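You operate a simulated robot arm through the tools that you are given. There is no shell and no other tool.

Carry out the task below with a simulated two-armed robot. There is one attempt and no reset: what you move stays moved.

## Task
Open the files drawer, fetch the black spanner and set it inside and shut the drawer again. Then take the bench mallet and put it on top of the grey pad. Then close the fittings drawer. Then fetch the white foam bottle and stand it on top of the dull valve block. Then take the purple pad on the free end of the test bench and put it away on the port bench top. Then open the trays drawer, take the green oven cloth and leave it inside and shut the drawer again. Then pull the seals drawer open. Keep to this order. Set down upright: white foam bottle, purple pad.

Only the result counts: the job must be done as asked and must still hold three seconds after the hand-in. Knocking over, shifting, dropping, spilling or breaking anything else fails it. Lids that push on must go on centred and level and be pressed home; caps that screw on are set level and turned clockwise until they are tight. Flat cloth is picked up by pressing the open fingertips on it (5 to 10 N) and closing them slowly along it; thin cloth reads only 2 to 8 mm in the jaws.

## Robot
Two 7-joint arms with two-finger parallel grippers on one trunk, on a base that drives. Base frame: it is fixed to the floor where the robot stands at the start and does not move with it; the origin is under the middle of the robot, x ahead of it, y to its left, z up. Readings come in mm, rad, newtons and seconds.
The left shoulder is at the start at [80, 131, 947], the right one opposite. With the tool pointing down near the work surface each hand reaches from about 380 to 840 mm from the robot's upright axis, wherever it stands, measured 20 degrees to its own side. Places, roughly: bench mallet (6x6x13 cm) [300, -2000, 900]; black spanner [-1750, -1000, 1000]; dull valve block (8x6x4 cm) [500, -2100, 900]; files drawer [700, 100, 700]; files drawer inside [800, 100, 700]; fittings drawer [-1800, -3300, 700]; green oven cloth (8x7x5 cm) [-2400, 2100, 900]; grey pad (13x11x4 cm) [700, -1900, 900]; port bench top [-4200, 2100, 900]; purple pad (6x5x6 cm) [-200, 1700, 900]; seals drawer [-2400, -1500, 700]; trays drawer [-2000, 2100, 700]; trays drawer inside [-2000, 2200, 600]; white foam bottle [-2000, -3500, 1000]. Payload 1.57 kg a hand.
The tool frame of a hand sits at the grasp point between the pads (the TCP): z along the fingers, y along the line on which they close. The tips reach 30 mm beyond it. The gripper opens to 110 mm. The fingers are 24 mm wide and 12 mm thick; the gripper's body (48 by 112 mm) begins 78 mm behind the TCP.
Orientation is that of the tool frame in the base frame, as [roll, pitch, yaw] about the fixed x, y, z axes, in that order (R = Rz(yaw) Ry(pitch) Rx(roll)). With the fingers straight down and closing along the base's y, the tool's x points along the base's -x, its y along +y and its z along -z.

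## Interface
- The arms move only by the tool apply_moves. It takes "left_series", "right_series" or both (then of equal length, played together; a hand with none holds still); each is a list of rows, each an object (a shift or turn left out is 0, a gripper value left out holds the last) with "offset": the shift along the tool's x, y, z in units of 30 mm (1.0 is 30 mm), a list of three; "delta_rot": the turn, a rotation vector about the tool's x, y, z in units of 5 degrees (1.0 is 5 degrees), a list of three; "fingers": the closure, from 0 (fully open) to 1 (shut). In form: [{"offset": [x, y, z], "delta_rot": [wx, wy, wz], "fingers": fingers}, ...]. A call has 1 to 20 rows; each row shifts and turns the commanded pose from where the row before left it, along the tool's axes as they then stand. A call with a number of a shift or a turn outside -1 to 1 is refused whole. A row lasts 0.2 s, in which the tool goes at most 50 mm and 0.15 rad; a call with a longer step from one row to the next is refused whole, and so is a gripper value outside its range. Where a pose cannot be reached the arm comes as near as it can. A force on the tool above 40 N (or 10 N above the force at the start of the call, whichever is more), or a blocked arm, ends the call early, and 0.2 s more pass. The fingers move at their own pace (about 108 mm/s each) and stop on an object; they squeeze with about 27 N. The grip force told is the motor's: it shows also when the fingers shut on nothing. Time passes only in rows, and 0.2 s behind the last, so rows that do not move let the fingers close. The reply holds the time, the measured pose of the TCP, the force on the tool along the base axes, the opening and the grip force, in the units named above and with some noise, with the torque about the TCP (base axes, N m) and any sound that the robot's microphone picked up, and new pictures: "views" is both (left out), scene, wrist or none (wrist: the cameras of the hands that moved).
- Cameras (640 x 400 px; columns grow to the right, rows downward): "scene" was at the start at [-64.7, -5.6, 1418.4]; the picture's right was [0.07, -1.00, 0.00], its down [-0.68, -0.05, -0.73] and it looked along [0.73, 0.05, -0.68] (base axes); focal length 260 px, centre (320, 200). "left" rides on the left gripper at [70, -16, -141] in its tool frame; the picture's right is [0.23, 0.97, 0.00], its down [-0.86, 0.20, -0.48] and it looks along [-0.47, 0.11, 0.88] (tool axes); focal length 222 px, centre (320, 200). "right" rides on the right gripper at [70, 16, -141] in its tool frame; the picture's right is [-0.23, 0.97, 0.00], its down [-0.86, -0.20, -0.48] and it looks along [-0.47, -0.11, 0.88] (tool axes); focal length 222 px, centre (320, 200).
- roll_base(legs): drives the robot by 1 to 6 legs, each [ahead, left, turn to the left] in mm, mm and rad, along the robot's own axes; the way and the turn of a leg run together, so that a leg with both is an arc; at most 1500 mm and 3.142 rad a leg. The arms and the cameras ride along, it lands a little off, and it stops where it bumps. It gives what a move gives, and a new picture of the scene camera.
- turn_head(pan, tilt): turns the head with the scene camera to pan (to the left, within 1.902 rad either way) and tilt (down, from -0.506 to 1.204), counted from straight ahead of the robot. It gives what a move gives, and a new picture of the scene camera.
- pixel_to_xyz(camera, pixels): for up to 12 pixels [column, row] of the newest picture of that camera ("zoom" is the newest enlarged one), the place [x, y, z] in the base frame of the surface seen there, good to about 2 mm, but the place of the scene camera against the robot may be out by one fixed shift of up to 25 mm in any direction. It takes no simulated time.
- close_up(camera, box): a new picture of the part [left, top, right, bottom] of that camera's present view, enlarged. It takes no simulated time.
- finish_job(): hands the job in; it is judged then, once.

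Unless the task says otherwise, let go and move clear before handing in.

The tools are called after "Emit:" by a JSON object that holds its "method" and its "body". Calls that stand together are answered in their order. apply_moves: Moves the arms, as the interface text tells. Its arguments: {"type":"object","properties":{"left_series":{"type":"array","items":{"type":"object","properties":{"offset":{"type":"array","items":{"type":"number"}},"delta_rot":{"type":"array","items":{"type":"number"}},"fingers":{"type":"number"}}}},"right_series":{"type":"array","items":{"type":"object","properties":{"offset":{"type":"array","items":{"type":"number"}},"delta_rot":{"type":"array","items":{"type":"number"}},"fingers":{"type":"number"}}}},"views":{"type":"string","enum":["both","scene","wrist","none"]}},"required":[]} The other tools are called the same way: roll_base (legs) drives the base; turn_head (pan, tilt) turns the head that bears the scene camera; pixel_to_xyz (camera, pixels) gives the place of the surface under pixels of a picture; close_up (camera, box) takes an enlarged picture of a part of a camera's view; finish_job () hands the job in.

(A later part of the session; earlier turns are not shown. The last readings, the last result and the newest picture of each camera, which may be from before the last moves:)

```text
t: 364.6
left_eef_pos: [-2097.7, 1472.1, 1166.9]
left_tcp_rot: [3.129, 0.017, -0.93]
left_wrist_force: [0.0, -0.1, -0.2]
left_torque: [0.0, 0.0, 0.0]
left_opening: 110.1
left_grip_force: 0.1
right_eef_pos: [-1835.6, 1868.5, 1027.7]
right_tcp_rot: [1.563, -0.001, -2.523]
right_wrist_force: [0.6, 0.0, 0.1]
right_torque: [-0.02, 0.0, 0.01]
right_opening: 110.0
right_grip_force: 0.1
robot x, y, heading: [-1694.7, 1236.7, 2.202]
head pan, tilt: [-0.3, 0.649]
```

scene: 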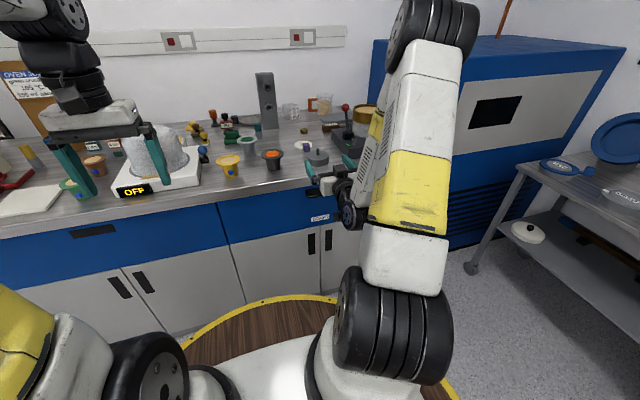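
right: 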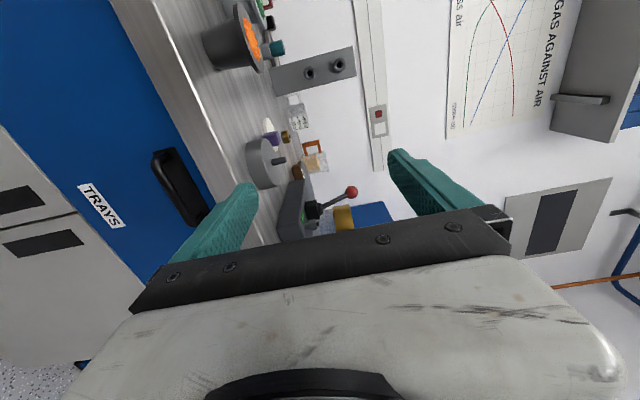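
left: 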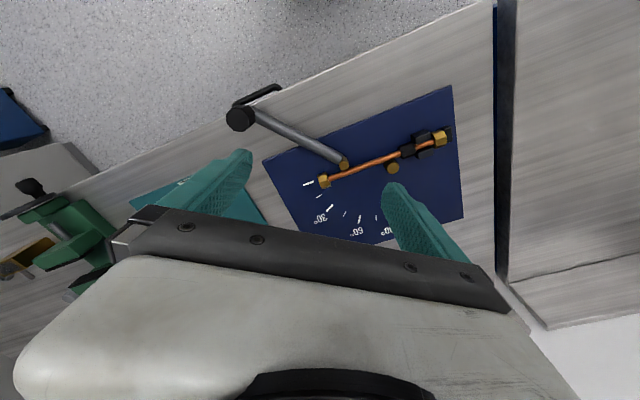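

Emit:
{"method": "pixel_to_xyz", "body": {"camera": "right", "pixels": [[163, 165], [172, 188], [182, 210], [185, 170], [195, 200], [140, 120], [178, 120]]}}

Emit:
{"method": "close_up", "body": {"camera": "right", "box": [110, 120, 250, 250]}}

```text
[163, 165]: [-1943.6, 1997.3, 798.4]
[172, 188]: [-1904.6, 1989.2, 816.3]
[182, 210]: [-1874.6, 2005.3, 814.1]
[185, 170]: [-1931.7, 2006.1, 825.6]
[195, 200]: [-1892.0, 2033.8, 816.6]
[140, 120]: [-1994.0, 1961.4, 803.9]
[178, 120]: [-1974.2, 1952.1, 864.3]
```

```text
3.08 times, centred on (180, 185) of right
```

zoom: 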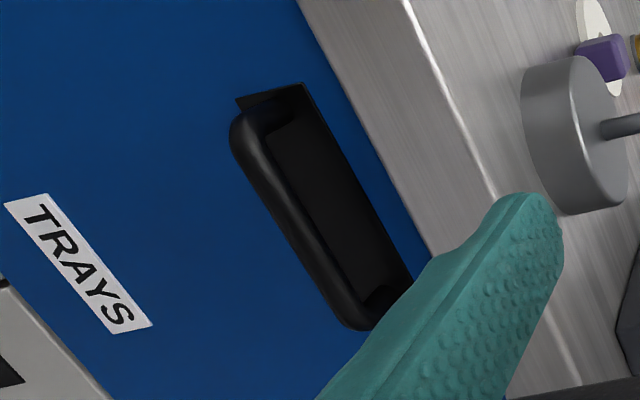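

Bar front at v≈2727, z≈815, centre u≈-373. I'll lower with half-closed fingers and approach part way.

Emit:
{"method": "apply_moves", "body": {"right_series": [{"offset": [-0.75, 0, 0], "fingers": 0.5}, {"offset": [0, -1, 0]}, {"offset": [0, -1, 0]}, {"offset": [0, -1, 0]}, {"offset": [0, -1, 0]}, {"offset": [0, -1, 0]}, {"offset": [0, -1, 0]}, {"offset": [0, -1, 0]}, {"offset": [0, 0, 1]}, {"offset": [0, 0, 1]}, {"offset": [0, 0, 0.6]}], "views": "wrist"}}

Emit:
{"method": "pixel_to_xyz", "body": {"camera": "right", "pixels": [[318, 150], [312, 125], [330, 200], [322, 170], [325, 185]]}}

```text
t: 367.0
left_eef_pos: [-2099.0, 1472.2, 1166.8]
left_tcp_rot: [3.127, 0.014, -0.929]
left_wrist_force: [-0.5, 0.1, -0.6]
left_torque: [0.02, 0.02, 0.0]
left_opening: 109.9
left_grip_force: 0.1
right_eef_pos: [-1862.0, 1945.0, 817.0]
right_tcp_rot: [1.569, 0.002, -2.524]
right_wrist_force: [-0.2, 0.4, 0.0]
right_torque: [0.01, 0.03, 0.0]
right_opening: 55.2
right_grip_force: 0.1
robot x, y, heading: [-1692.6, 1235.0, 2.194]
head pan, tilt: [-0.3, 0.649]
```

right: 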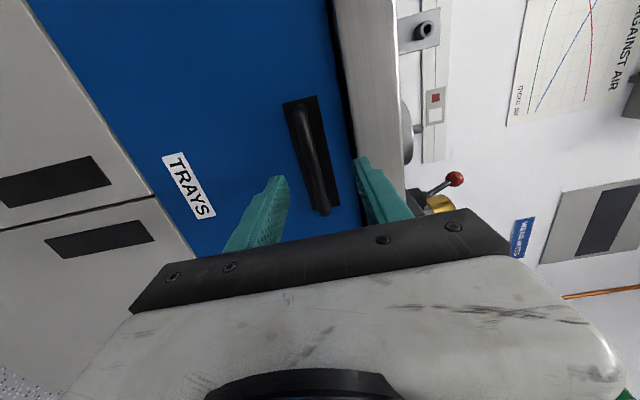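

```text
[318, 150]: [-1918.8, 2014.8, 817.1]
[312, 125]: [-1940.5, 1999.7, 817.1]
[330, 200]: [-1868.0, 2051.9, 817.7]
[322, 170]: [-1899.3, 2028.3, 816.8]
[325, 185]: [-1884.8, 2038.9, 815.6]
```

Emit:
{"method": "pixel_to_xyz", "body": {"camera": "right", "pixels": [[303, 130], [308, 148], [313, 165], [320, 195], [298, 115], [325, 210]]}}

Emit:
{"method": "close_up", "body": {"camera": "right", "box": [240, 80, 400, 240]}}

```text
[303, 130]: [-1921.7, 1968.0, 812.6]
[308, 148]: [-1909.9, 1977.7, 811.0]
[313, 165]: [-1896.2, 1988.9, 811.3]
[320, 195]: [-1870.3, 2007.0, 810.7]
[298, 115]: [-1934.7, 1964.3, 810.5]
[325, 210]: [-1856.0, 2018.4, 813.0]
```

```text
2.50 times, centred on (320, 160) of right
```

zoom: 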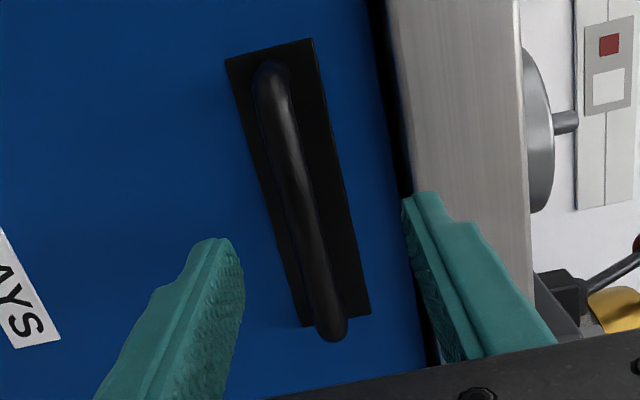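

Bar centre: v≈2727, z≈811, and I'm lined up sideways. I'll advance 50 mm and grip.

Emit:
{"method": "apply_moves", "body": {"right_series": [{"offset": [0, -0.2, 0.8]}, {"offset": [0, 0, 0.85]}, {"fingers": 1}, {}, {}, {}], "views": "none"}}

```text
t: 368.4
left_eef_pos: [-2097.7, 1472.6, 1167.9]
left_tcp_rot: [3.128, 0.016, -0.928]
left_wrist_force: [0.1, 0.5, 0.2]
left_torque: [0.0, -0.01, -0.01]
left_opening: 110.0
left_grip_force: 0.1
right_eef_pos: [-1889.2, 1986.6, 811.3]
right_tcp_rot: [1.564, 0.002, -2.523]
right_wrist_force: [0.4, 1.2, 5.6]
right_torque: [-0.01, 0.16, -0.07]
right_opening: 12.6
right_grip_force: 29.7
robot x, y, heading: [-1692.1, 1233.7, 2.196]
head pan, tilt: [-0.3, 0.649]
```

Gripped the bar (12.6 mm, low strain). Now I'll pull the drawer open.

Emit:
{"method": "apply_moves", "body": {"right_series": [{"offset": [0, 0, -0.3]}, {"offset": [0, 0, -0.5]}, {"offset": [0, 0, -0.6]}, {"offset": [0, 0, -0.7]}, {"offset": [0, 0, -0.7]}, {"offset": [0, 0, -0.7]}, {"offset": [0, 0, -0.7]}, {"offset": [0, 0, -0.7]}, {"offset": [0, 0, -0.7]}, {"offset": [0, 0, -0.7]}, {"offset": [0, 0, -0.7]}, {"offset": [0, 0, -0.5]}]}}

```text
t: 371.0
left_eef_pos: [-2097.2, 1472.3, 1166.6]
left_tcp_rot: [3.127, 0.015, -0.93]
left_wrist_force: [-0.3, 0.5, 0.3]
left_torque: [-0.04, -0.04, -0.02]
left_opening: 110.3
left_grip_force: 0.1
right_eef_pos: [-1758.1, 1803.1, 810.4]
right_tcp_rot: [1.563, 0.002, -2.525]
right_wrist_force: [18.6, 13.7, 18.4]
right_torque: [0.03, 0.23, -0.2]
right_opening: 13.1
right_grip_force: 29.2
robot x, y, heading: [-1689.3, 1235.6, 2.199]
head pan, tilt: [-0.3, 0.649]
```

scene: 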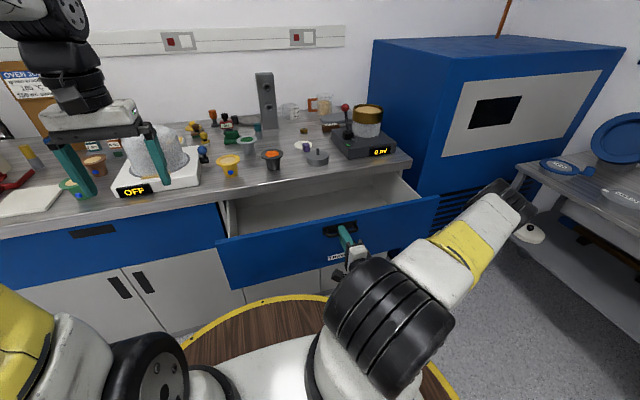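
right: 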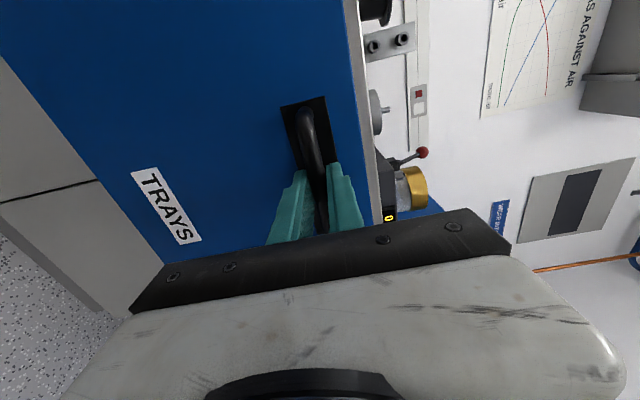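

About 225 mm open. I'll ease sideways and pull 30 mm more, then let go.

Emit:
{"method": "apply_moves", "body": {"right_series": [{"offset": [-0.08, 0, -0.5]}, {"offset": [0, 0, -0.5]}, {}, {"fingers": 0.6}, {}, {}], "views": "none"}}

Emit:
{"method": "roll_base", "body": {"legs": [[-150, 0, 0]]}}

```text
t: 372.4
left_eef_pos: [-2098.5, 1472.7, 1166.1]
left_tcp_rot: [3.128, 0.016, -0.928]
left_wrist_force: [-0.4, 0.7, -0.7]
left_torque: [-0.03, 0.02, 0.01]
left_opening: 110.0
left_grip_force: 0.0
right_eef_pos: [-1740.7, 1779.0, 810.8]
right_tcp_rot: [1.567, 0.002, -2.522]
right_wrist_force: [0.2, -0.6, -0.6]
right_torque: [0.0, 0.03, -0.03]
right_opening: 44.0
right_grip_force: 0.1
robot x, y, heading: [-1691.7, 1235.7, 2.195]
head pan, tilt: [-0.3, 0.649]
```

```text
t: 373.7
left_eef_pos: [-2011.2, 1350.9, 1166.5]
left_tcp_rot: [3.128, 0.015, -0.927]
left_wrist_force: [0.3, 0.3, 0.2]
left_torque: [0.0, 0.01, -0.04]
left_opening: 109.9
left_grip_force: 0.1
right_eef_pos: [-1653.9, 1658.1, 809.7]
right_tcp_rot: [1.566, 0.002, -2.52]
right_wrist_force: [1.0, -0.7, 0.2]
right_torque: [0.01, -0.03, 0.02]
right_opening: 44.1
right_grip_force: 0.1
robot x, y, heading: [-1603.6, 1111.7, 2.198]
head pan, tilt: [-0.3, 0.649]
```

scene: 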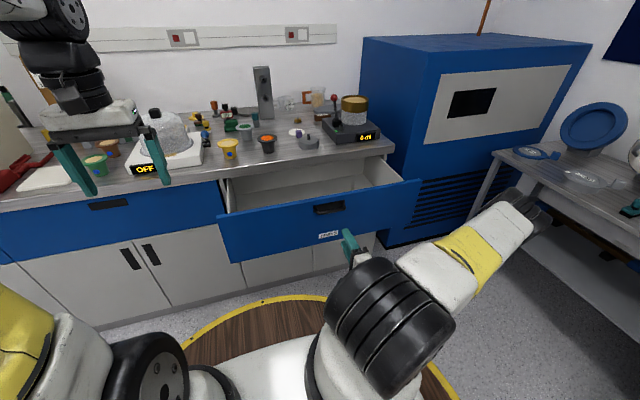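

Released and clear. I'll raise the hand (drifting a little forward, above the drawer lip later).

Emit:
{"method": "apply_moves", "body": {"right_series": [{"offset": [0, 1, 0.2]}, {"offset": [0, 1, 0.2]}, {"offset": [0, 1, 0.2]}, {"offset": [0, 1, 0.2]}, {"offset": [0, 1, 0.5]}, {"offset": [0, 1, 0.5]}, {"offset": [0, 1, 0.5]}, {"offset": [0, 1, 0.5]}, {"offset": [0, 1, 0.5]}, {"offset": [0, 1, 0.5], "fingers": 0}], "views": "none"}}

```text
t: 375.9
left_eef_pos: [-2009.6, 1350.2, 1166.9]
left_tcp_rot: [3.129, 0.016, -0.928]
left_wrist_force: [0.3, 0.9, 0.0]
left_torque: [-0.04, 0.03, 0.02]
left_opening: 110.0
left_grip_force: 0.2
right_eef_pos: [-1719.8, 1777.2, 1088.2]
right_tcp_rot: [1.568, 0.0, -2.52]
right_wrist_force: [1.0, -0.3, -0.6]
right_torque: [-0.02, -0.02, 0.01]
right_opening: 109.9
right_grip_force: 0.1
right hand out of reach, approached as far as the arm can: row 3, 4, 5, 6
robot x, y, heading: [-1599.8, 1116.5, 2.198]
head pan, tilt: [-0.3, 0.649]
```

Raised to z 1088. I'll turn it back: roll first, then tilt down.

Emit:
{"method": "apply_moves", "body": {"right_series": [{"delta_rot": [0, 0, -1]}, {"delta_rot": [0, 0, -1]}, {"delta_rot": [0, 0, -1]}, {"delta_rot": [0, 0, -1]}, {"delta_rot": [0, 0, -1]}, {"delta_rot": [0, 0, -1]}, {"delta_rot": [0, 0, -1]}, {"delta_rot": [0, 0, -1]}, {"delta_rot": [0, 0, -1]}, {"delta_rot": [0, 0, -1]}, {"delta_rot": [0, 0, -1]}, {"delta_rot": [0, 0, -1]}, {"delta_rot": [0, 0, -1]}, {"delta_rot": [0, 0, -1]}, {"delta_rot": [0, 0, -1]}, {"delta_rot": [0, 0, -1]}, {"delta_rot": [0, 0, -1]}, {"delta_rot": [0, 0, -1]}], "views": "none"}}

Emit:
{"method": "apply_moves", "body": {"right_series": [{"delta_rot": [0, 1, 0]}, {"delta_rot": [0, 1, 0]}, {"delta_rot": [0, 1, 0]}, {"delta_rot": [0, 1, 0]}, {"delta_rot": [0, 1, 0]}, {"delta_rot": [0, 1, 0]}, {"delta_rot": [0, 1, 0]}, {"delta_rot": [0, 1, 0]}, {"delta_rot": [0, 1, 0]}, {"delta_rot": [0, 1, 0]}, {"delta_rot": [0, 1, 0]}, {"delta_rot": [0, 1, 0]}, {"delta_rot": [0, 1, 0]}, {"delta_rot": [0, 1, 0]}, {"delta_rot": [0, 1, 0]}, {"delta_rot": [0, 1, 0]}, {"delta_rot": [0, 1, 0]}, {"delta_rot": [0, 1, 0]}]}}

```text
t: 379.7
left_eef_pos: [-2011.8, 1349.3, 1167.7]
left_tcp_rot: [3.128, 0.016, -0.929]
left_wrist_force: [0.2, 0.4, -0.2]
left_torque: [-0.02, 0.01, -0.02]
left_opening: 110.0
left_grip_force: 0.0
right_eef_pos: [-1720.8, 1777.3, 1087.7]
right_tcp_rot: [-0.627, 1.566, 1.565]
right_wrist_force: [-0.1, -0.4, -0.1]
right_torque: [0.01, 0.01, -0.01]
right_opening: 110.0
right_grip_force: 0.0
robot x, y, heading: [-1605.8, 1118.4, 2.199]
head pan, tilt: [-0.3, 0.649]
```

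```text
t: 383.5
left_eef_pos: [-2010.6, 1349.6, 1166.2]
left_tcp_rot: [3.127, 0.016, -0.927]
left_wrist_force: [0.2, -0.6, 0.0]
left_torque: [0.0, 0.03, 0.01]
left_opening: 110.1
left_grip_force: 0.1
right_eef_pos: [-1729.2, 1778.5, 1091.6]
right_tcp_rot: [3.121, 0.098, -0.93]
right_wrist_force: [0.0, -0.1, -0.3]
right_torque: [0.0, 0.02, -0.04]
right_opening: 110.1
right_grip_force: 0.0
right hand out of reach, approached as far as the arm can: row 10
robot x, y, heading: [-1603.4, 1119.3, 2.197]
head pan, tilt: [-0.3, 0.649]
```

scene: 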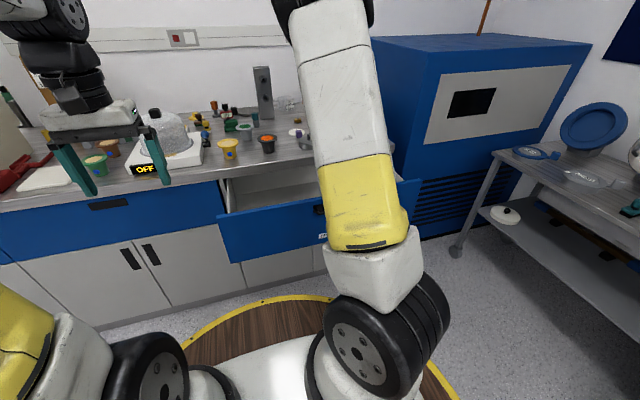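
right: 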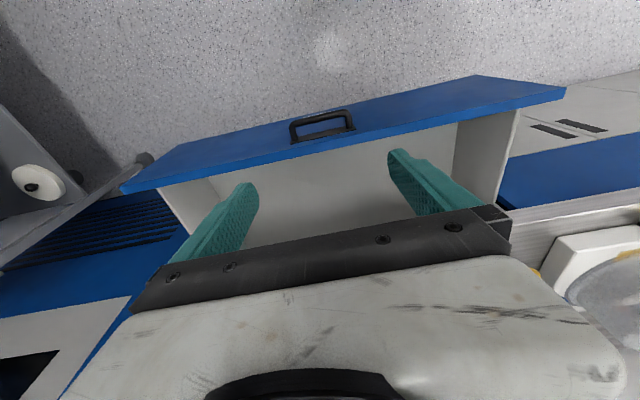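

The drawer interior is visible. I'll correct the leftover tilt and measure the drawer.

Emit:
{"method": "apply_moves", "body": {"right_series": [{"delta_rot": [0, 1, 0]}, {"offset": [0, 0, -0.5]}], "views": "wrist"}}

Emit:
{"method": "pixel_to_xyz", "body": {"camera": "right", "pixels": [[320, 125], [320, 150], [320, 190], [350, 200], [280, 220], [470, 160], [200, 200], [180, 165], [500, 120], [530, 235], [420, 150]]}}

```text
t: 384.1
left_eef_pos: [-2010.6, 1349.4, 1166.7]
left_tcp_rot: [3.128, 0.017, -0.927]
left_wrist_force: [-0.5, 0.0, -0.2]
left_torque: [-0.04, -0.02, 0.01]
left_opening: 110.1
left_grip_force: 0.1
right_eef_pos: [-1727.0, 1779.9, 1104.5]
right_tcp_rot: [3.123, 0.011, -0.928]
right_wrist_force: [-0.4, -0.4, -0.1]
right_torque: [0.02, -0.01, 0.04]
right_opening: 110.1
right_grip_force: 0.1
robot x, y, heading: [-1607.1, 1117.0, 2.199]
head pan, tilt: [-0.3, 0.649]
```

right: 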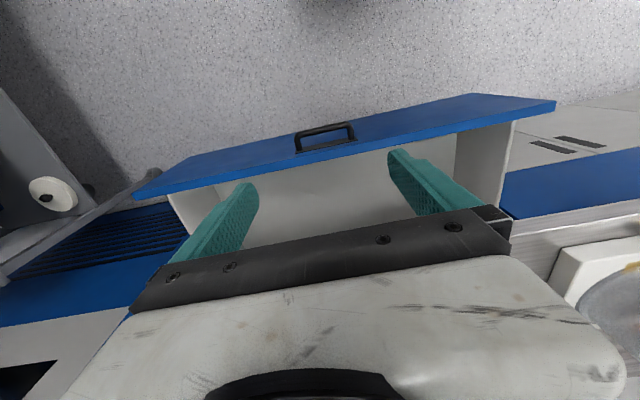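

```text
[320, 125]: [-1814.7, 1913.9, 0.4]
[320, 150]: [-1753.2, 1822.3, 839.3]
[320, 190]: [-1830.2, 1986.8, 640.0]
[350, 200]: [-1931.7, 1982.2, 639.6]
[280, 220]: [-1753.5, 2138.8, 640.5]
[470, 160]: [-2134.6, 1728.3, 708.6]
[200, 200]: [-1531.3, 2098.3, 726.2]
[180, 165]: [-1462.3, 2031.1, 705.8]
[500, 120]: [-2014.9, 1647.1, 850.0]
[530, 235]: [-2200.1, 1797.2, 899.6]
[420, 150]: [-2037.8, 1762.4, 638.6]
```

Drawer floor is z 640, lip z 850. To reach the cloth I must stand left of the open drawer; first I'll tuck the right hand and check what's tall on that part of the bench.

Emit:
{"method": "apply_moves", "body": {"right_series": [{"offset": [0.6, 0, -0.8]}, {"offset": [1, 0, -0.8]}, {"offset": [1, 0, -0.6]}, {"offset": [1, 0, 0]}, {"offset": [1, 0, 0]}, {"offset": [0.6, 0, 0]}], "views": "none"}}

Emit:
{"method": "turn_head", "body": {"pan": 0.35, "tilt": 0.5}}

```text
t: 385.5
left_eef_pos: [-2011.0, 1349.3, 1166.2]
left_tcp_rot: [3.127, 0.015, -0.928]
left_wrist_force: [0.2, 0.1, 0.3]
left_torque: [0.0, -0.01, -0.03]
left_opening: 110.0
left_grip_force: 0.0
right_eef_pos: [-1631.6, 1652.5, 1168.5]
right_tcp_rot: [3.121, 0.014, -0.93]
right_wrist_force: [0.4, -0.9, 1.0]
right_torque: [0.02, -0.03, 0.0]
right_opening: 110.1
right_grip_force: 0.1
robot x, y, heading: [-1606.1, 1118.9, 2.193]
head pan, tilt: [-0.3, 0.649]
```

```text
t: 386.6
left_eef_pos: [-2011.1, 1350.1, 1166.0]
left_tcp_rot: [3.131, 0.017, -0.927]
left_wrist_force: [0.0, -0.2, -0.4]
left_torque: [-0.02, 0.0, 0.02]
left_opening: 109.8
left_grip_force: 0.1
right_eef_pos: [-1632.6, 1652.8, 1168.5]
right_tcp_rot: [3.124, 0.011, -0.929]
right_wrist_force: [0.3, 1.0, -0.4]
right_torque: [0.02, -0.03, -0.02]
right_opening: 110.1
right_grip_force: 0.1
robot x, y, heading: [-1603.7, 1111.4, 2.197]
head pan, tilt: [0.351, 0.499]
```

scene: 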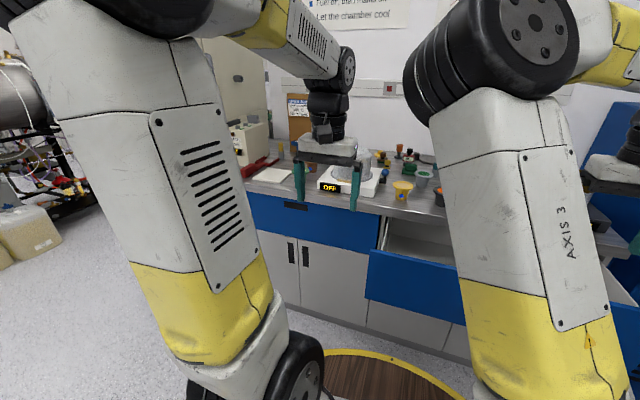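

Emit:
{"method": "pixel_to_xyz", "body": {"camera": "scene", "pixels": [[262, 140], [258, 128], [240, 140], [298, 110], [380, 175], [362, 165], [270, 160], [255, 175], [410, 160], [375, 250], [250, 80], [405, 185]]}}

Emit:
{"method": "close_up", "body": {"camera": "scene", "box": [230, 90, 450, 230]}}

```text
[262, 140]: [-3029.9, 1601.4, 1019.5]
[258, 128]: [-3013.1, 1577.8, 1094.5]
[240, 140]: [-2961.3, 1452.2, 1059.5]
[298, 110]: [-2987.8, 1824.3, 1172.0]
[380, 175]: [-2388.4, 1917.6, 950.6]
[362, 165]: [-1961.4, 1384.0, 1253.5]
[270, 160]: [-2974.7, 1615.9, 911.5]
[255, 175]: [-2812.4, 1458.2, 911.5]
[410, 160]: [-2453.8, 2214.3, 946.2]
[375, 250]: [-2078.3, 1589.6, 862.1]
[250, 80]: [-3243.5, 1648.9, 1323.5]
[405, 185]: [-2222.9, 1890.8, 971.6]
```

```text
2.86 times, centred on (340, 160) of scene
```

zoom: 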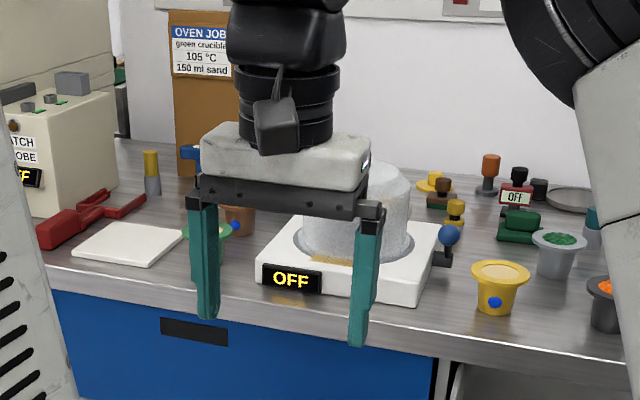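

Nothing tall is in the hands' way. I'll slide left 420 mm, then drive forward beside the open drawer.

Emit:
{"method": "roll_base", "body": {"legs": [[0, 425, 0]]}}

```text
t: 389.2
left_eef_pos: [-2357.8, 1094.8, 1167.1]
left_tcp_rot: [3.127, 0.016, -0.92]
left_wrist_force: [0.7, -0.6, 0.6]
left_torque: [-0.03, 0.01, 0.0]
left_opening: 110.2
left_grip_force: 0.1
right_eef_pos: [-1980.6, 1400.9, 1169.0]
right_tcp_rot: [3.124, 0.011, -0.923]
right_wrist_force: [0.1, 0.0, -0.1]
right_torque: [-0.02, 0.02, -0.03]
right_opening: 110.0
right_grip_force: 0.1
robot x, y, heading: [-1952.3, 867.2, 2.197]
head pan, tilt: [0.351, 0.499]
```

scene: 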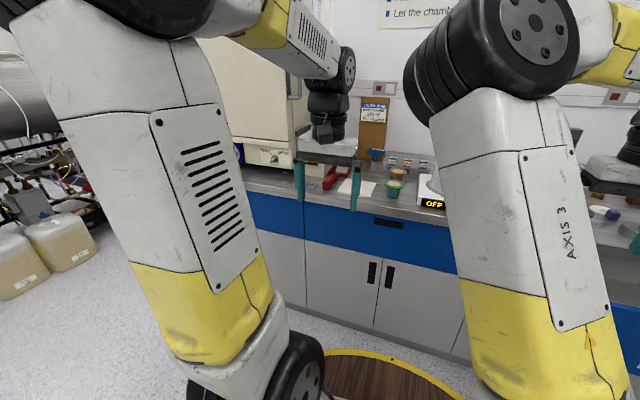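

Emit:
{"method": "roll_base", "body": {"legs": [[585, 0, 0]]}}

Emit:
{"method": "turn_head", "body": {"pan": -0.5, "tilt": 0.65}}

```text
t: 392.6
left_eef_pos: [-2711.0, 1577.9, 1166.1]
left_tcp_rot: [3.128, 0.016, -0.921]
left_wrist_force: [-0.5, 0.3, 1.0]
left_torque: [0.02, 0.02, -0.01]
left_opening: 110.3
left_grip_force: 0.1
right_eef_pos: [-2335.3, 1882.9, 1168.8]
right_tcp_rot: [3.124, 0.012, -0.922]
right_wrist_force: [-0.4, 0.4, 0.6]
right_torque: [0.0, -0.02, 0.0]
right_opening: 110.0
right_grip_force: 0.2
robot x, y, heading: [-2302.7, 1348.8, 2.202]
head pan, tilt: [0.351, 0.499]
```

scene: 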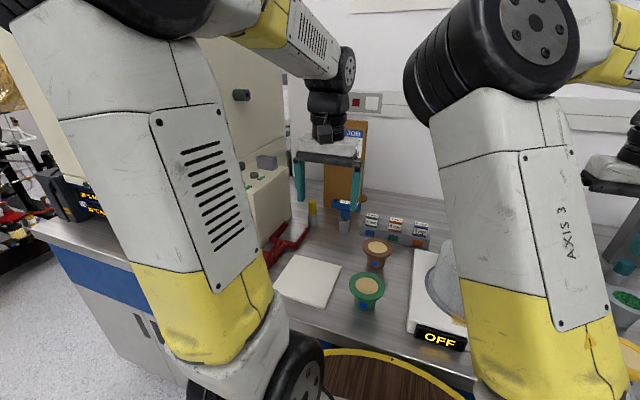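

```text
t: 393.7
left_eef_pos: [-2711.3, 1578.1, 1167.5]
left_tcp_rot: [3.128, 0.016, -0.921]
left_wrist_force: [0.4, -0.8, -0.5]
left_torque: [-0.01, -0.02, 0.01]
left_opening: 109.9
left_grip_force: 0.1
right_eef_pos: [-2333.8, 1884.6, 1169.2]
right_tcp_rot: [3.124, 0.012, -0.924]
right_wrist_force: [0.1, 0.7, -0.2]
right_torque: [0.03, -0.03, 0.0]
right_opening: 110.0
right_grip_force: 0.0
robot x, y, heading: [-2302.2, 1347.5, 2.202]
head pan, tilt: [-0.499, 0.649]
```

scene: 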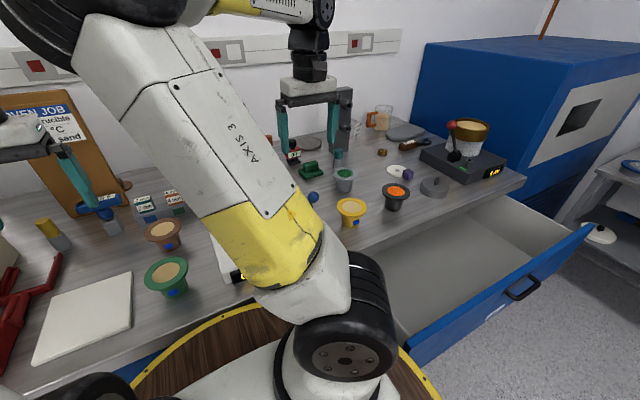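

The green cloth is at (311,169), between cups. I'll zoom and measure.

Emit:
{"method": "close_up", "body": {"camera": "scene", "box": [270, 130, 370, 200]}}

Emit:
{"method": "pixel_to_xyz", "body": {"camera": "scene", "pixels": [[311, 166], [304, 170], [319, 169], [309, 177], [300, 173], [322, 174], [344, 178], [313, 197], [293, 155], [338, 158], [340, 130], [315, 160]]}}

```text
5.71 times, centred on (320, 165) of scene
```

zoom: 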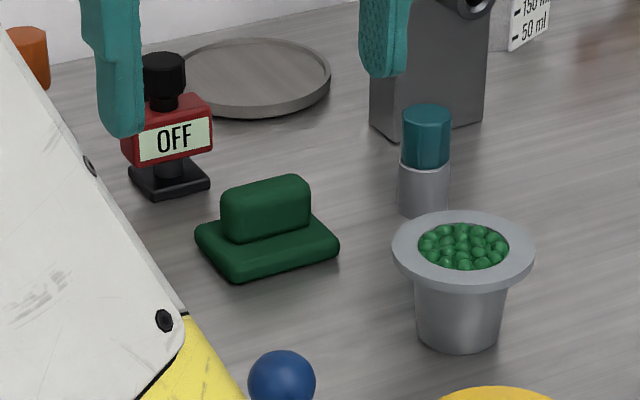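

```text
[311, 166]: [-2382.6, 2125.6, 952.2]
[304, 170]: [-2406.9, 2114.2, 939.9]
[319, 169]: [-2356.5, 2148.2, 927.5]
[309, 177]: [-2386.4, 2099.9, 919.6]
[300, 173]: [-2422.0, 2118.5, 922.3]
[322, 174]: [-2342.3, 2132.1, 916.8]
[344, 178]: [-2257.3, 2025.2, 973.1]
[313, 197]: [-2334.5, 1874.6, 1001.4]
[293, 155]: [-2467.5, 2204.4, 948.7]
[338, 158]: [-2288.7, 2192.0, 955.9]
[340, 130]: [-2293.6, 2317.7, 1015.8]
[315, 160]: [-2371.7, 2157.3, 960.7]
```

The cloth is a slab with a ridge on top, ridge along the bench; free space around it is enough. I'll bring the right hand above for a wrist view.

Emit:
{"method": "apply_moves", "body": {"right_series": [{"offset": [0, -0.8, 0]}, {"offset": [-0.5, -0.8, 0]}, {"offset": [-1, -0.8, 0]}, {"offset": [-1, -0.8, 0]}, {"offset": [-1, 0, 0]}, {"offset": [-1, 0, 0]}, {"offset": [-1, 0, 0.5]}, {"offset": [-0.5, 0, 1]}]}}

```text
t: 395.5
left_eef_pos: [-2711.6, 1578.4, 1166.9]
left_tcp_rot: [3.129, 0.017, -0.921]
left_wrist_force: [0.4, -0.3, 0.4]
left_torque: [0.02, 0.01, 0.02]
left_opening: 110.5
left_grip_force: 0.0
right_eef_pos: [-2367.4, 2084.8, 1123.3]
right_tcp_rot: [3.122, 0.012, -0.923]
right_wrist_force: [1.0, 0.3, 0.2]
right_torque: [0.04, 0.02, -0.01]
right_opening: 110.2
right_grip_force: 0.1
robot x, y, heading: [-2306.5, 1347.4, 2.203]
head pan, tilt: [-0.499, 0.649]
```

scene: 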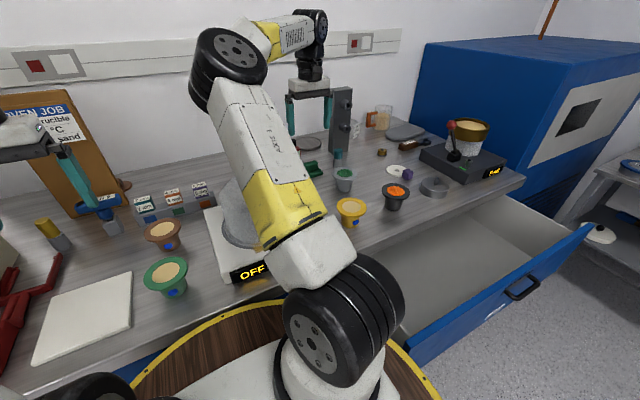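
right: 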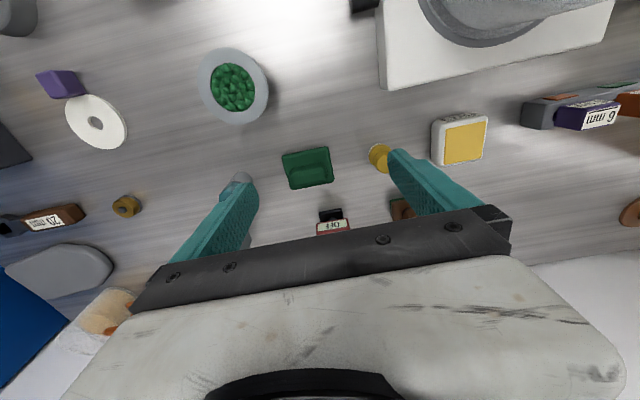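

The cloth is at (307,168) in the wrist view; the jaws straddle it. I'll measure it and its neighbours.

Emit:
{"method": "close_up", "body": {"camera": "right", "box": [240, 110, 400, 230]}}

Emit:
{"method": "pixel_to_xyz", "body": {"camera": "right", "pixels": [[307, 175], [293, 178], [322, 172], [307, 155], [310, 185], [285, 155], [328, 150], [332, 178], [240, 185], [380, 157], [325, 215], [232, 88]]}}

```text
3.33 times, centred on (320, 170) of right
```

zoom: 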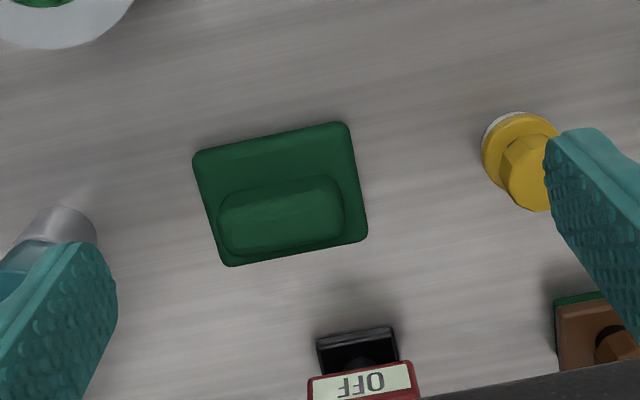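

```text
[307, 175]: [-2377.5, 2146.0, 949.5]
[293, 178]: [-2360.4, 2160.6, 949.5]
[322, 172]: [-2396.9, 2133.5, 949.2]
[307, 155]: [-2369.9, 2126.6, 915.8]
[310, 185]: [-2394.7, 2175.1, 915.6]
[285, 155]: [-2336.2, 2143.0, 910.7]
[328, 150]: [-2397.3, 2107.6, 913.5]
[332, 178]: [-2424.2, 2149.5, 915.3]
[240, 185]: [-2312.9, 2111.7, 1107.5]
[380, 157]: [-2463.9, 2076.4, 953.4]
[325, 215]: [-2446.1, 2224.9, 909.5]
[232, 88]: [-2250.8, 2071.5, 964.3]
```

Ridge centre is (-2379.5,2145.5), top z 949.5, aligned with the jaws (57 mm long). I'll descend over it and grip the ridge.

Emit:
{"method": "apply_moves", "body": {"right_series": [{"offset": [-0.9, -0.45, 0], "fingers": 0.22}, {"offset": [-0.96, -0.45, 0]}, {"offset": [0, 0, 1]}, {"offset": [0, 0, 1]}, {"offset": [0, 0, 1]}, {"offset": [0, 0, 1]}, {"offset": [0, 0, 1]}, {"offset": [0, 0, 0.5]}, {}], "views": "wrist"}}

```text
t: 397.5
left_eef_pos: [-2710.5, 1578.5, 1166.5]
left_tcp_rot: [3.127, 0.016, -0.92]
left_wrist_force: [-0.4, -0.1, -0.7]
left_torque: [0.01, 0.02, 0.0]
left_opening: 110.1
left_grip_force: 0.0
right_eef_pos: [-2384.6, 2145.1, 960.0]
right_tcp_rot: [3.125, 0.012, -0.924]
right_wrist_force: [-0.7, -0.3, 0.1]
right_torque: [0.01, 0.02, 0.03]
right_opening: 85.8
right_grip_force: 0.0
robot x, y, heading: [-2304.6, 1345.8, 2.203]
head pan, tilt: [-0.499, 0.649]
```

right: 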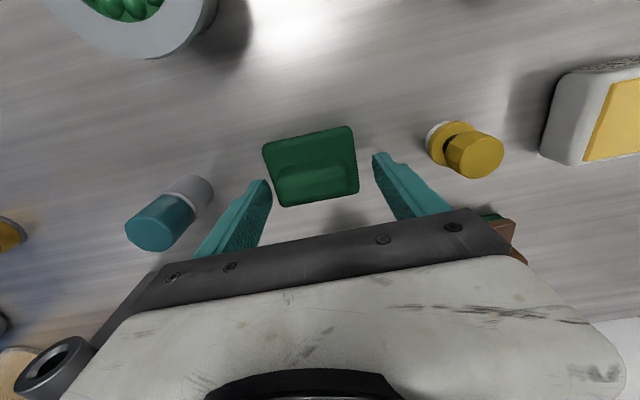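

Emit:
{"method": "pixel_to_xyz", "body": {"camera": "right", "pixels": [[310, 180], [282, 187], [340, 172], [310, 190], [310, 170], [312, 150]]}}

Emit:
{"method": "close_up", "body": {"camera": "right", "box": [240, 100, 400, 230]}}

```text
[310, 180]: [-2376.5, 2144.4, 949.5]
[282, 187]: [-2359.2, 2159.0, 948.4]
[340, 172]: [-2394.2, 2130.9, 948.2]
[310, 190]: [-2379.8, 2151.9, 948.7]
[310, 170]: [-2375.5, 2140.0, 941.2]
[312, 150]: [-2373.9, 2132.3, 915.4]
```

```text
3.08 times, centred on (320, 165) of right
```

zoom: 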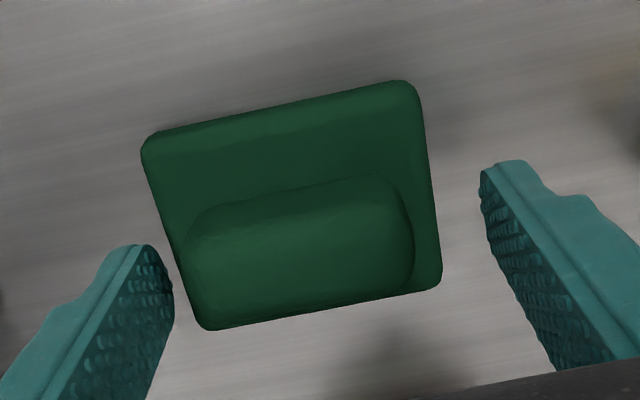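

Ridge middle is 5 mm to the right of my TCP. I'll correct, lower 10 mm and close slowly.

Emit:
{"method": "apply_moves", "body": {"right_series": [{"offset": [0.08, -0.16, 0]}, {"offset": [0, 0, 0.3]}, {}, {"fingers": 0.35}, {"fingers": 0.45}, {"fingers": 0.55}, {"fingers": 0.75}, {"fingers": 1}, {}, {}], "views": "wrist"}}

```text
t: 399.7
left_eef_pos: [-2710.9, 1578.0, 1167.4]
left_tcp_rot: [3.127, 0.016, -0.921]
left_wrist_force: [0.8, 0.0, 0.9]
left_torque: [0.04, 0.03, -0.01]
left_opening: 109.9
left_grip_force: 0.1
right_eef_pos: [-2379.2, 2145.9, 949.3]
right_tcp_rot: [3.123, 0.012, -0.923]
right_wrist_force: [1.6, 0.7, 1.5]
right_torque: [0.09, -0.12, -0.05]
right_opening: 59.4
right_grip_force: 27.3
robot x, y, heading: [-2307.3, 1348.2, 2.211]
head pan, tilt: [-0.499, 0.649]
```

right: 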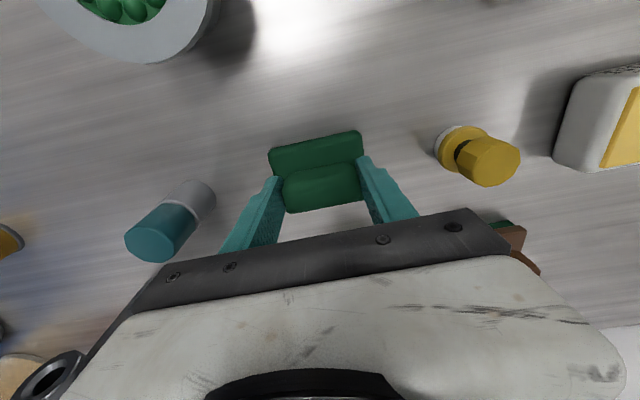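

Held at 59 mm. I'll lift straight up and see that it comes along.

Emit:
{"method": "apply_moves", "body": {"right_series": [{"offset": [0, 0, -0.2]}, {"offset": [0, 0, -0.5]}, {"offset": [0, 0, -0.8]}, {"offset": [0, 0, -1]}, {"offset": [0, 0, -1]}, {"offset": [0, 0, -1]}, {"offset": [0, 0, -1]}, {"offset": [0, 0, -1]}]}}

```text
t: 401.5
left_eef_pos: [-2711.2, 1578.3, 1166.7]
left_tcp_rot: [3.127, 0.015, -0.92]
left_wrist_force: [-0.1, 0.9, -0.7]
left_torque: [-0.01, 0.02, 0.04]
left_opening: 109.9
left_grip_force: 0.1
right_eef_pos: [-2374.4, 2146.5, 1144.1]
right_tcp_rot: [3.122, 0.013, -0.925]
right_wrist_force: [-0.2, 0.6, -0.8]
right_torque: [-0.01, -0.02, 0.0]
right_opening: 59.2
right_grip_force: 26.5
robot x, y, heading: [-2301.2, 1350.6, 2.201]
head pan, tilt: [-0.499, 0.649]
```

scene: 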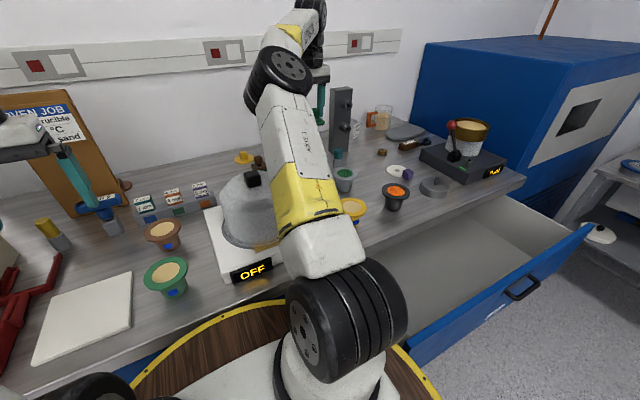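
right: 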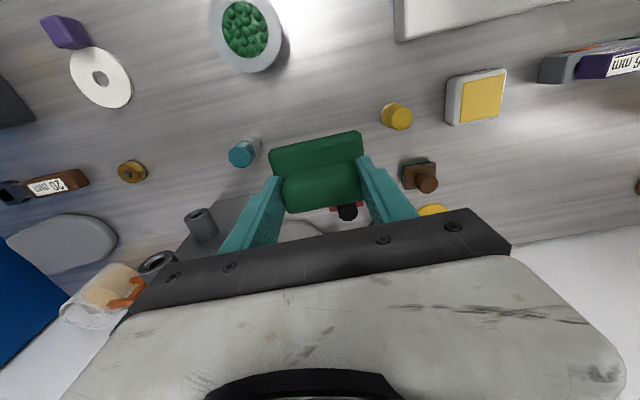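

The cloth came along. I'll draw it straight back to near my body.

Emit:
{"method": "apply_moves", "body": {"right_series": [{"offset": [0.7, 0, 0]}, {"offset": [1, 0, 0]}, {"offset": [1, 0, 0]}, {"offset": [1, 0, 0]}, {"offset": [1, 0, 0]}, {"offset": [1, 0.5, 0]}, {"offset": [1, 0.5, 0]}, {"offset": [0.8, 0.5, 0]}, {"offset": [0, 0.5, 0]}]}}

```text
t: 403.5
left_eef_pos: [-2711.7, 1579.0, 1167.4]
left_tcp_rot: [3.127, 0.016, -0.921]
left_wrist_force: [0.7, -0.5, -0.7]
left_torque: [-0.03, 0.02, 0.01]
left_opening: 109.8
left_grip_force: 0.1
right_eef_pos: [-2285.8, 1928.2, 1142.5]
right_tcp_rot: [3.124, 0.013, -0.924]
right_wrist_force: [0.8, 0.5, -0.5]
right_torque: [0.03, 0.02, -0.05]
right_opening: 58.9
right_grip_force: 26.7
robot x, y, heading: [-2304.2, 1345.7, 2.203]
head pan, tilt: [-0.499, 0.649]
```

scene: 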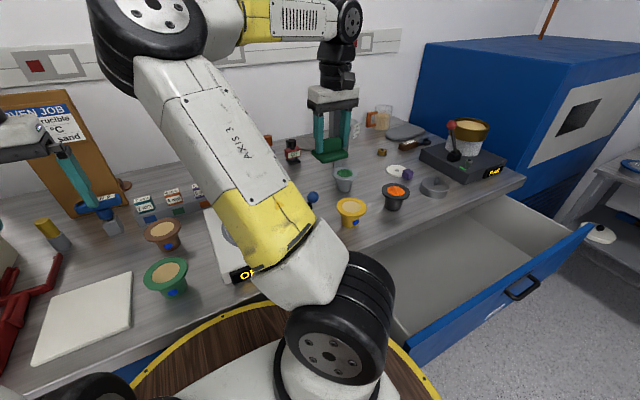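
right: 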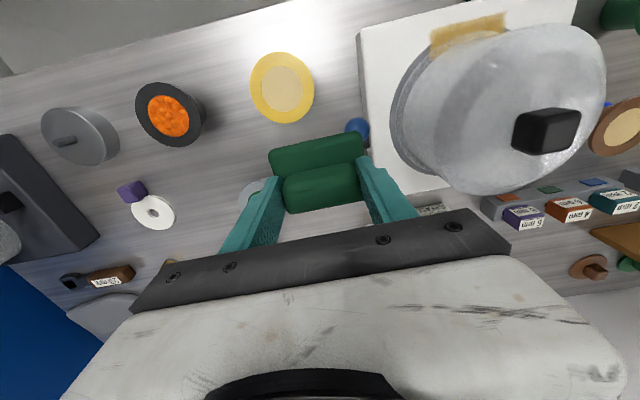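

Cloth held well. I'll back away and move right, to stand in front of the open drawer.

Emit:
{"method": "roll_base", "body": {"legs": [[-585, 0, -0.008], [0, -300, 0], [120, 0, 0]]}}

Emit:
{"method": "turn_head", "body": {"pan": -0.3, "tilt": 0.7}}

```text
t: 409.4
left_eef_pos: [-2181.4, 1381.8, 1166.5]
left_tcp_rot: [3.128, 0.015, -0.935]
left_wrist_force: [-0.1, -1.1, 0.7]
left_torque: [0.0, 0.0, 0.03]
left_opening: 110.1
left_grip_force: 0.0
right_eef_pos: [-1751.1, 1726.0, 1144.3]
right_tcp_rot: [3.125, 0.012, -0.939]
right_wrist_force: [0.0, -0.3, -0.3]
right_torque: [-0.01, 0.01, 0.01]
right_opening: 58.9
right_grip_force: 27.3
robot x, y, heading: [-1776.1, 1144.4, 2.186]
head pan, tilt: [-0.499, 0.649]
```

scene: 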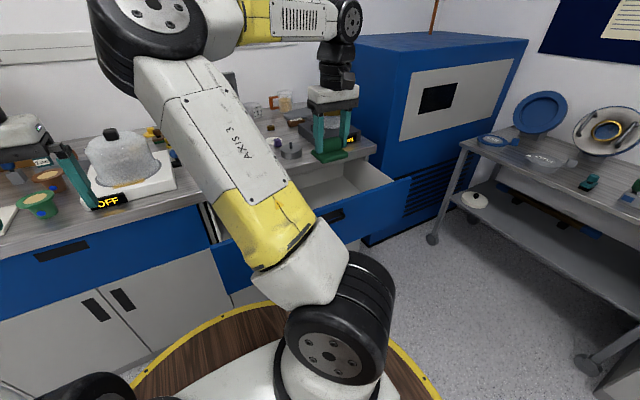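

```text
t: 410.1
left_eef_pos: [-2182.2, 1382.4, 1167.4]
left_tcp_rot: [3.128, 0.016, -0.935]
left_wrist_force: [-0.8, -0.6, 0.7]
left_torque: [-0.02, 0.0, 0.03]
left_opening: 110.2
left_grip_force: 0.1
right_eef_pos: [-1750.8, 1725.6, 1143.9]
right_tcp_rot: [3.125, 0.012, -0.938]
right_wrist_force: [0.4, 0.1, 0.1]
right_torque: [0.0, -0.01, 0.0]
right_opening: 59.3
right_grip_force: 27.0
robot x, y, heading: [-1779.8, 1145.0, 2.187]
head pan, tilt: [-0.3, 0.7]
```

scene: 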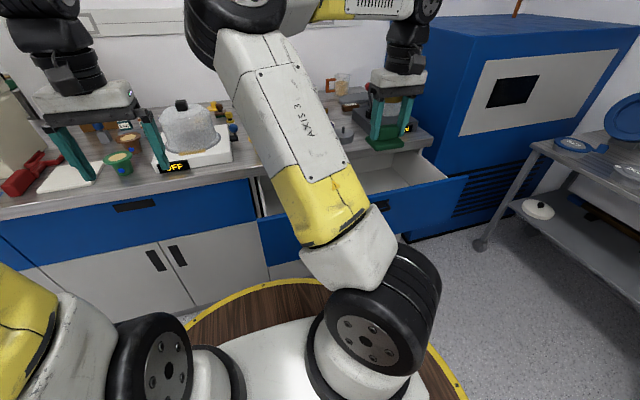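

The drawer lies ahead of the hand. I'll move the cloth over the drawer and check with the wrist camera.

Emit:
{"method": "apply_moves", "body": {"right_series": [{"offset": [-1, 0.3, 0]}, {"offset": [-1, 0.3, 0]}, {"offset": [-1, 0.3, 0]}, {"offset": [-1, 0.3, 0]}, {"offset": [-1, 0.13, 0]}, {"offset": [-1, 0, 0]}, {"offset": [-1, 0, 0.5]}, {"offset": [-0.2, 0, 1]}, {"offset": [0, 0, 1]}]}}

```text
t: 412.1
left_eef_pos: [-2182.6, 1381.7, 1166.8]
left_tcp_rot: [3.128, 0.016, -0.935]
left_wrist_force: [0.4, -0.2, 0.0]
left_torque: [0.0, -0.01, -0.02]
left_opening: 110.0
left_grip_force: 0.1
right_eef_pos: [-1912.8, 1875.6, 1071.4]
right_tcp_rot: [3.122, 0.012, -0.938]
right_wrist_force: [0.3, -0.2, -0.5]
right_torque: [-0.01, 0.0, -0.01]
right_opening: 59.2
right_grip_force: 27.0
robot x, y, heading: [-1777.1, 1141.1, 2.19]
head pan, tilt: [-0.3, 0.7]
```

scene: 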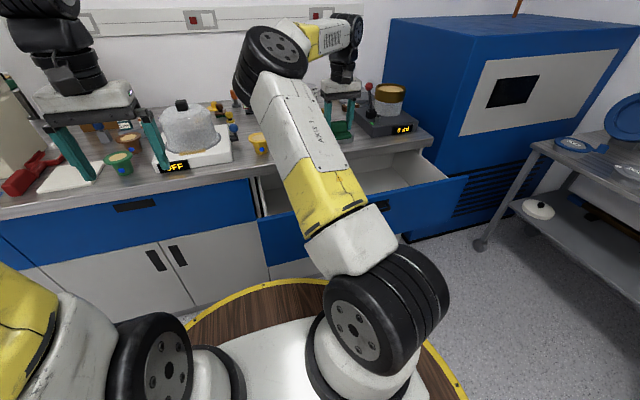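
right: 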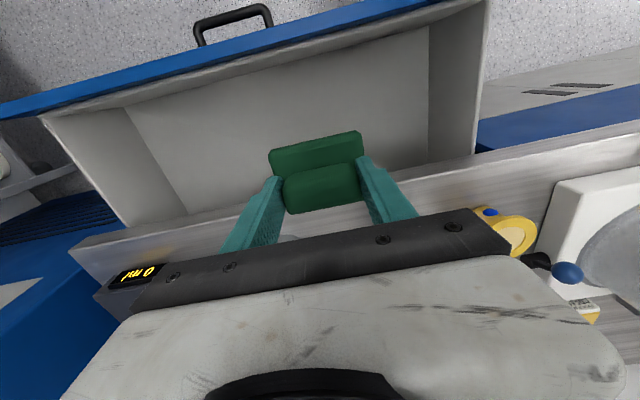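

Emit:
{"method": "pixel_to_xyz", "body": {"camera": "right", "pixels": [[150, 230], [430, 180], [500, 155], [260, 90], [200, 150], [200, 200], [400, 140], [400, 60]]}}

```text
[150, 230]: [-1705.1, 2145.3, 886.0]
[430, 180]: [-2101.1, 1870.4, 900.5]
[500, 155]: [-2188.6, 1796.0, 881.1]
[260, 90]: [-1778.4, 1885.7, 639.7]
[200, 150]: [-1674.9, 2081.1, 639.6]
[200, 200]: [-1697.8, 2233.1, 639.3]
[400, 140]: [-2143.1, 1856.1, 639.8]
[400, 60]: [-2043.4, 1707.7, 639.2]
```

The drop spot is clear: bench edge at v 2737, lip at v 2515, hand at v 2640. I'll lower the cloth into the drawer.

Emit:
{"method": "apply_moves", "body": {"right_series": [{"offset": [0.25, 0, 1]}, {"offset": [0, 0, 1]}, {"offset": [0, 0, 1]}, {"offset": [0, 0, 1]}, {"offset": [0, 0, 1]}, {"offset": [0, 0, 1]}, {"offset": [0, 0, 1]}, {"offset": [0, 0, 1]}, {"offset": [0, 0, 1]}, {"offset": [0, 0, 1]}, {"offset": [0, 0, 1]}, {"offset": [0, 0, 0.8]}]}}

```text
t: 414.7
left_eef_pos: [-2181.5, 1381.5, 1166.6]
left_tcp_rot: [3.127, 0.016, -0.935]
left_wrist_force: [0.0, -0.7, -0.1]
left_torque: [-0.01, -0.01, 0.02]
left_opening: 110.2
left_grip_force: 0.2
right_eef_pos: [-1915.1, 1870.6, 718.2]
right_tcp_rot: [3.125, 0.015, -0.937]
right_wrist_force: [-0.1, -0.4, -0.7]
right_torque: [0.04, -0.03, 0.02]
right_opening: 59.2
right_grip_force: 27.2
robot x, y, heading: [-1775.3, 1146.9, 2.186]
head pan, tilt: [-0.3, 0.7]
```

scene: 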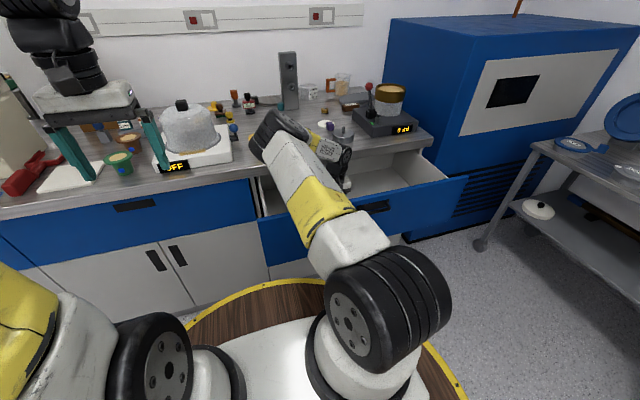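
right: 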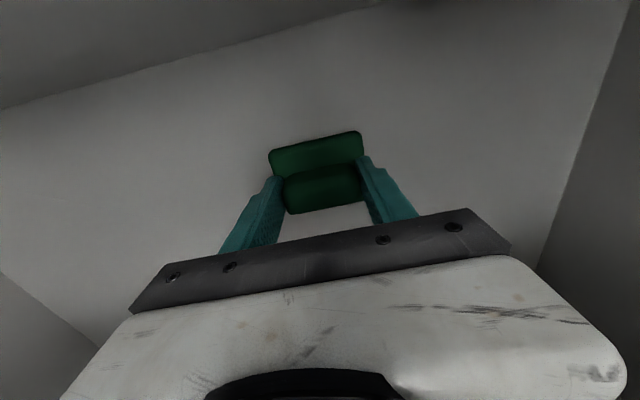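

Before going lower I'll check the elbow, which is near the yellow cup at (258,143).

Emit:
{"method": "close_up", "body": {"camera": "scene", "box": [200, 80, 400, 220]}}

Emit:
{"method": "pixel_to_xyz", "body": {"camera": "scene", "pixels": [[275, 115], [265, 130], [260, 148], [275, 150], [300, 140], [325, 150], [234, 128], [345, 180], [335, 165]]}}

```text
2.86 times, centred on (300, 150) of scene
```

zoom: 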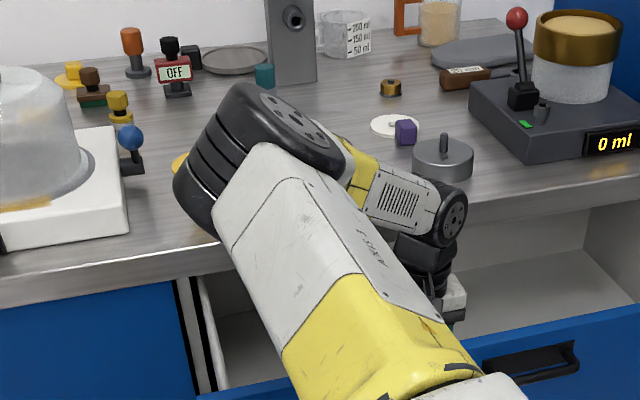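

```text
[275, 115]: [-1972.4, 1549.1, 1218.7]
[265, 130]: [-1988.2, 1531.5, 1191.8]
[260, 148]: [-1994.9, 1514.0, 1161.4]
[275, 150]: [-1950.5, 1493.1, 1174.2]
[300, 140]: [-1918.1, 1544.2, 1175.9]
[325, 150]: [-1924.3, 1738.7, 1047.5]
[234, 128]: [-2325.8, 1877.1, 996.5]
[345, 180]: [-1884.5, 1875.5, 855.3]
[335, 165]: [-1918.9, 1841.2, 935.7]
```

The elbow is high (z≈1160+) and in front of the bench, so it's safe. I'll lower the last 28 mm gently.

Emit:
{"method": "apply_moves", "body": {"right_series": [{"offset": [0, 0, 0.4]}, {"offset": [0, 0, 0.3]}, {"offset": [0, 0, 0.1]}, {"offset": [0, 0, 0.07]}, {}, {"offset": [0, 0, 0.06]}, {}], "views": "none"}}

```text
t: 416.3
left_eef_pos: [-2182.0, 1381.2, 1166.5]
left_tcp_rot: [3.127, 0.017, -0.936]
left_wrist_force: [0.0, 0.2, 0.3]
left_torque: [-0.01, 0.01, 0.01]
left_opening: 110.0
left_grip_force: 0.0
right_eef_pos: [-1916.5, 1870.4, 691.5]
right_tcp_rot: [3.124, 0.014, -0.936]
right_wrist_force: [-0.4, -1.3, 5.1]
right_torque: [0.11, -0.2, -0.04]
right_opening: 58.8
right_grip_force: 27.1
robot x, y, heading: [-1775.3, 1142.8, 2.191]
head pan, tilt: [-0.3, 0.7]
```

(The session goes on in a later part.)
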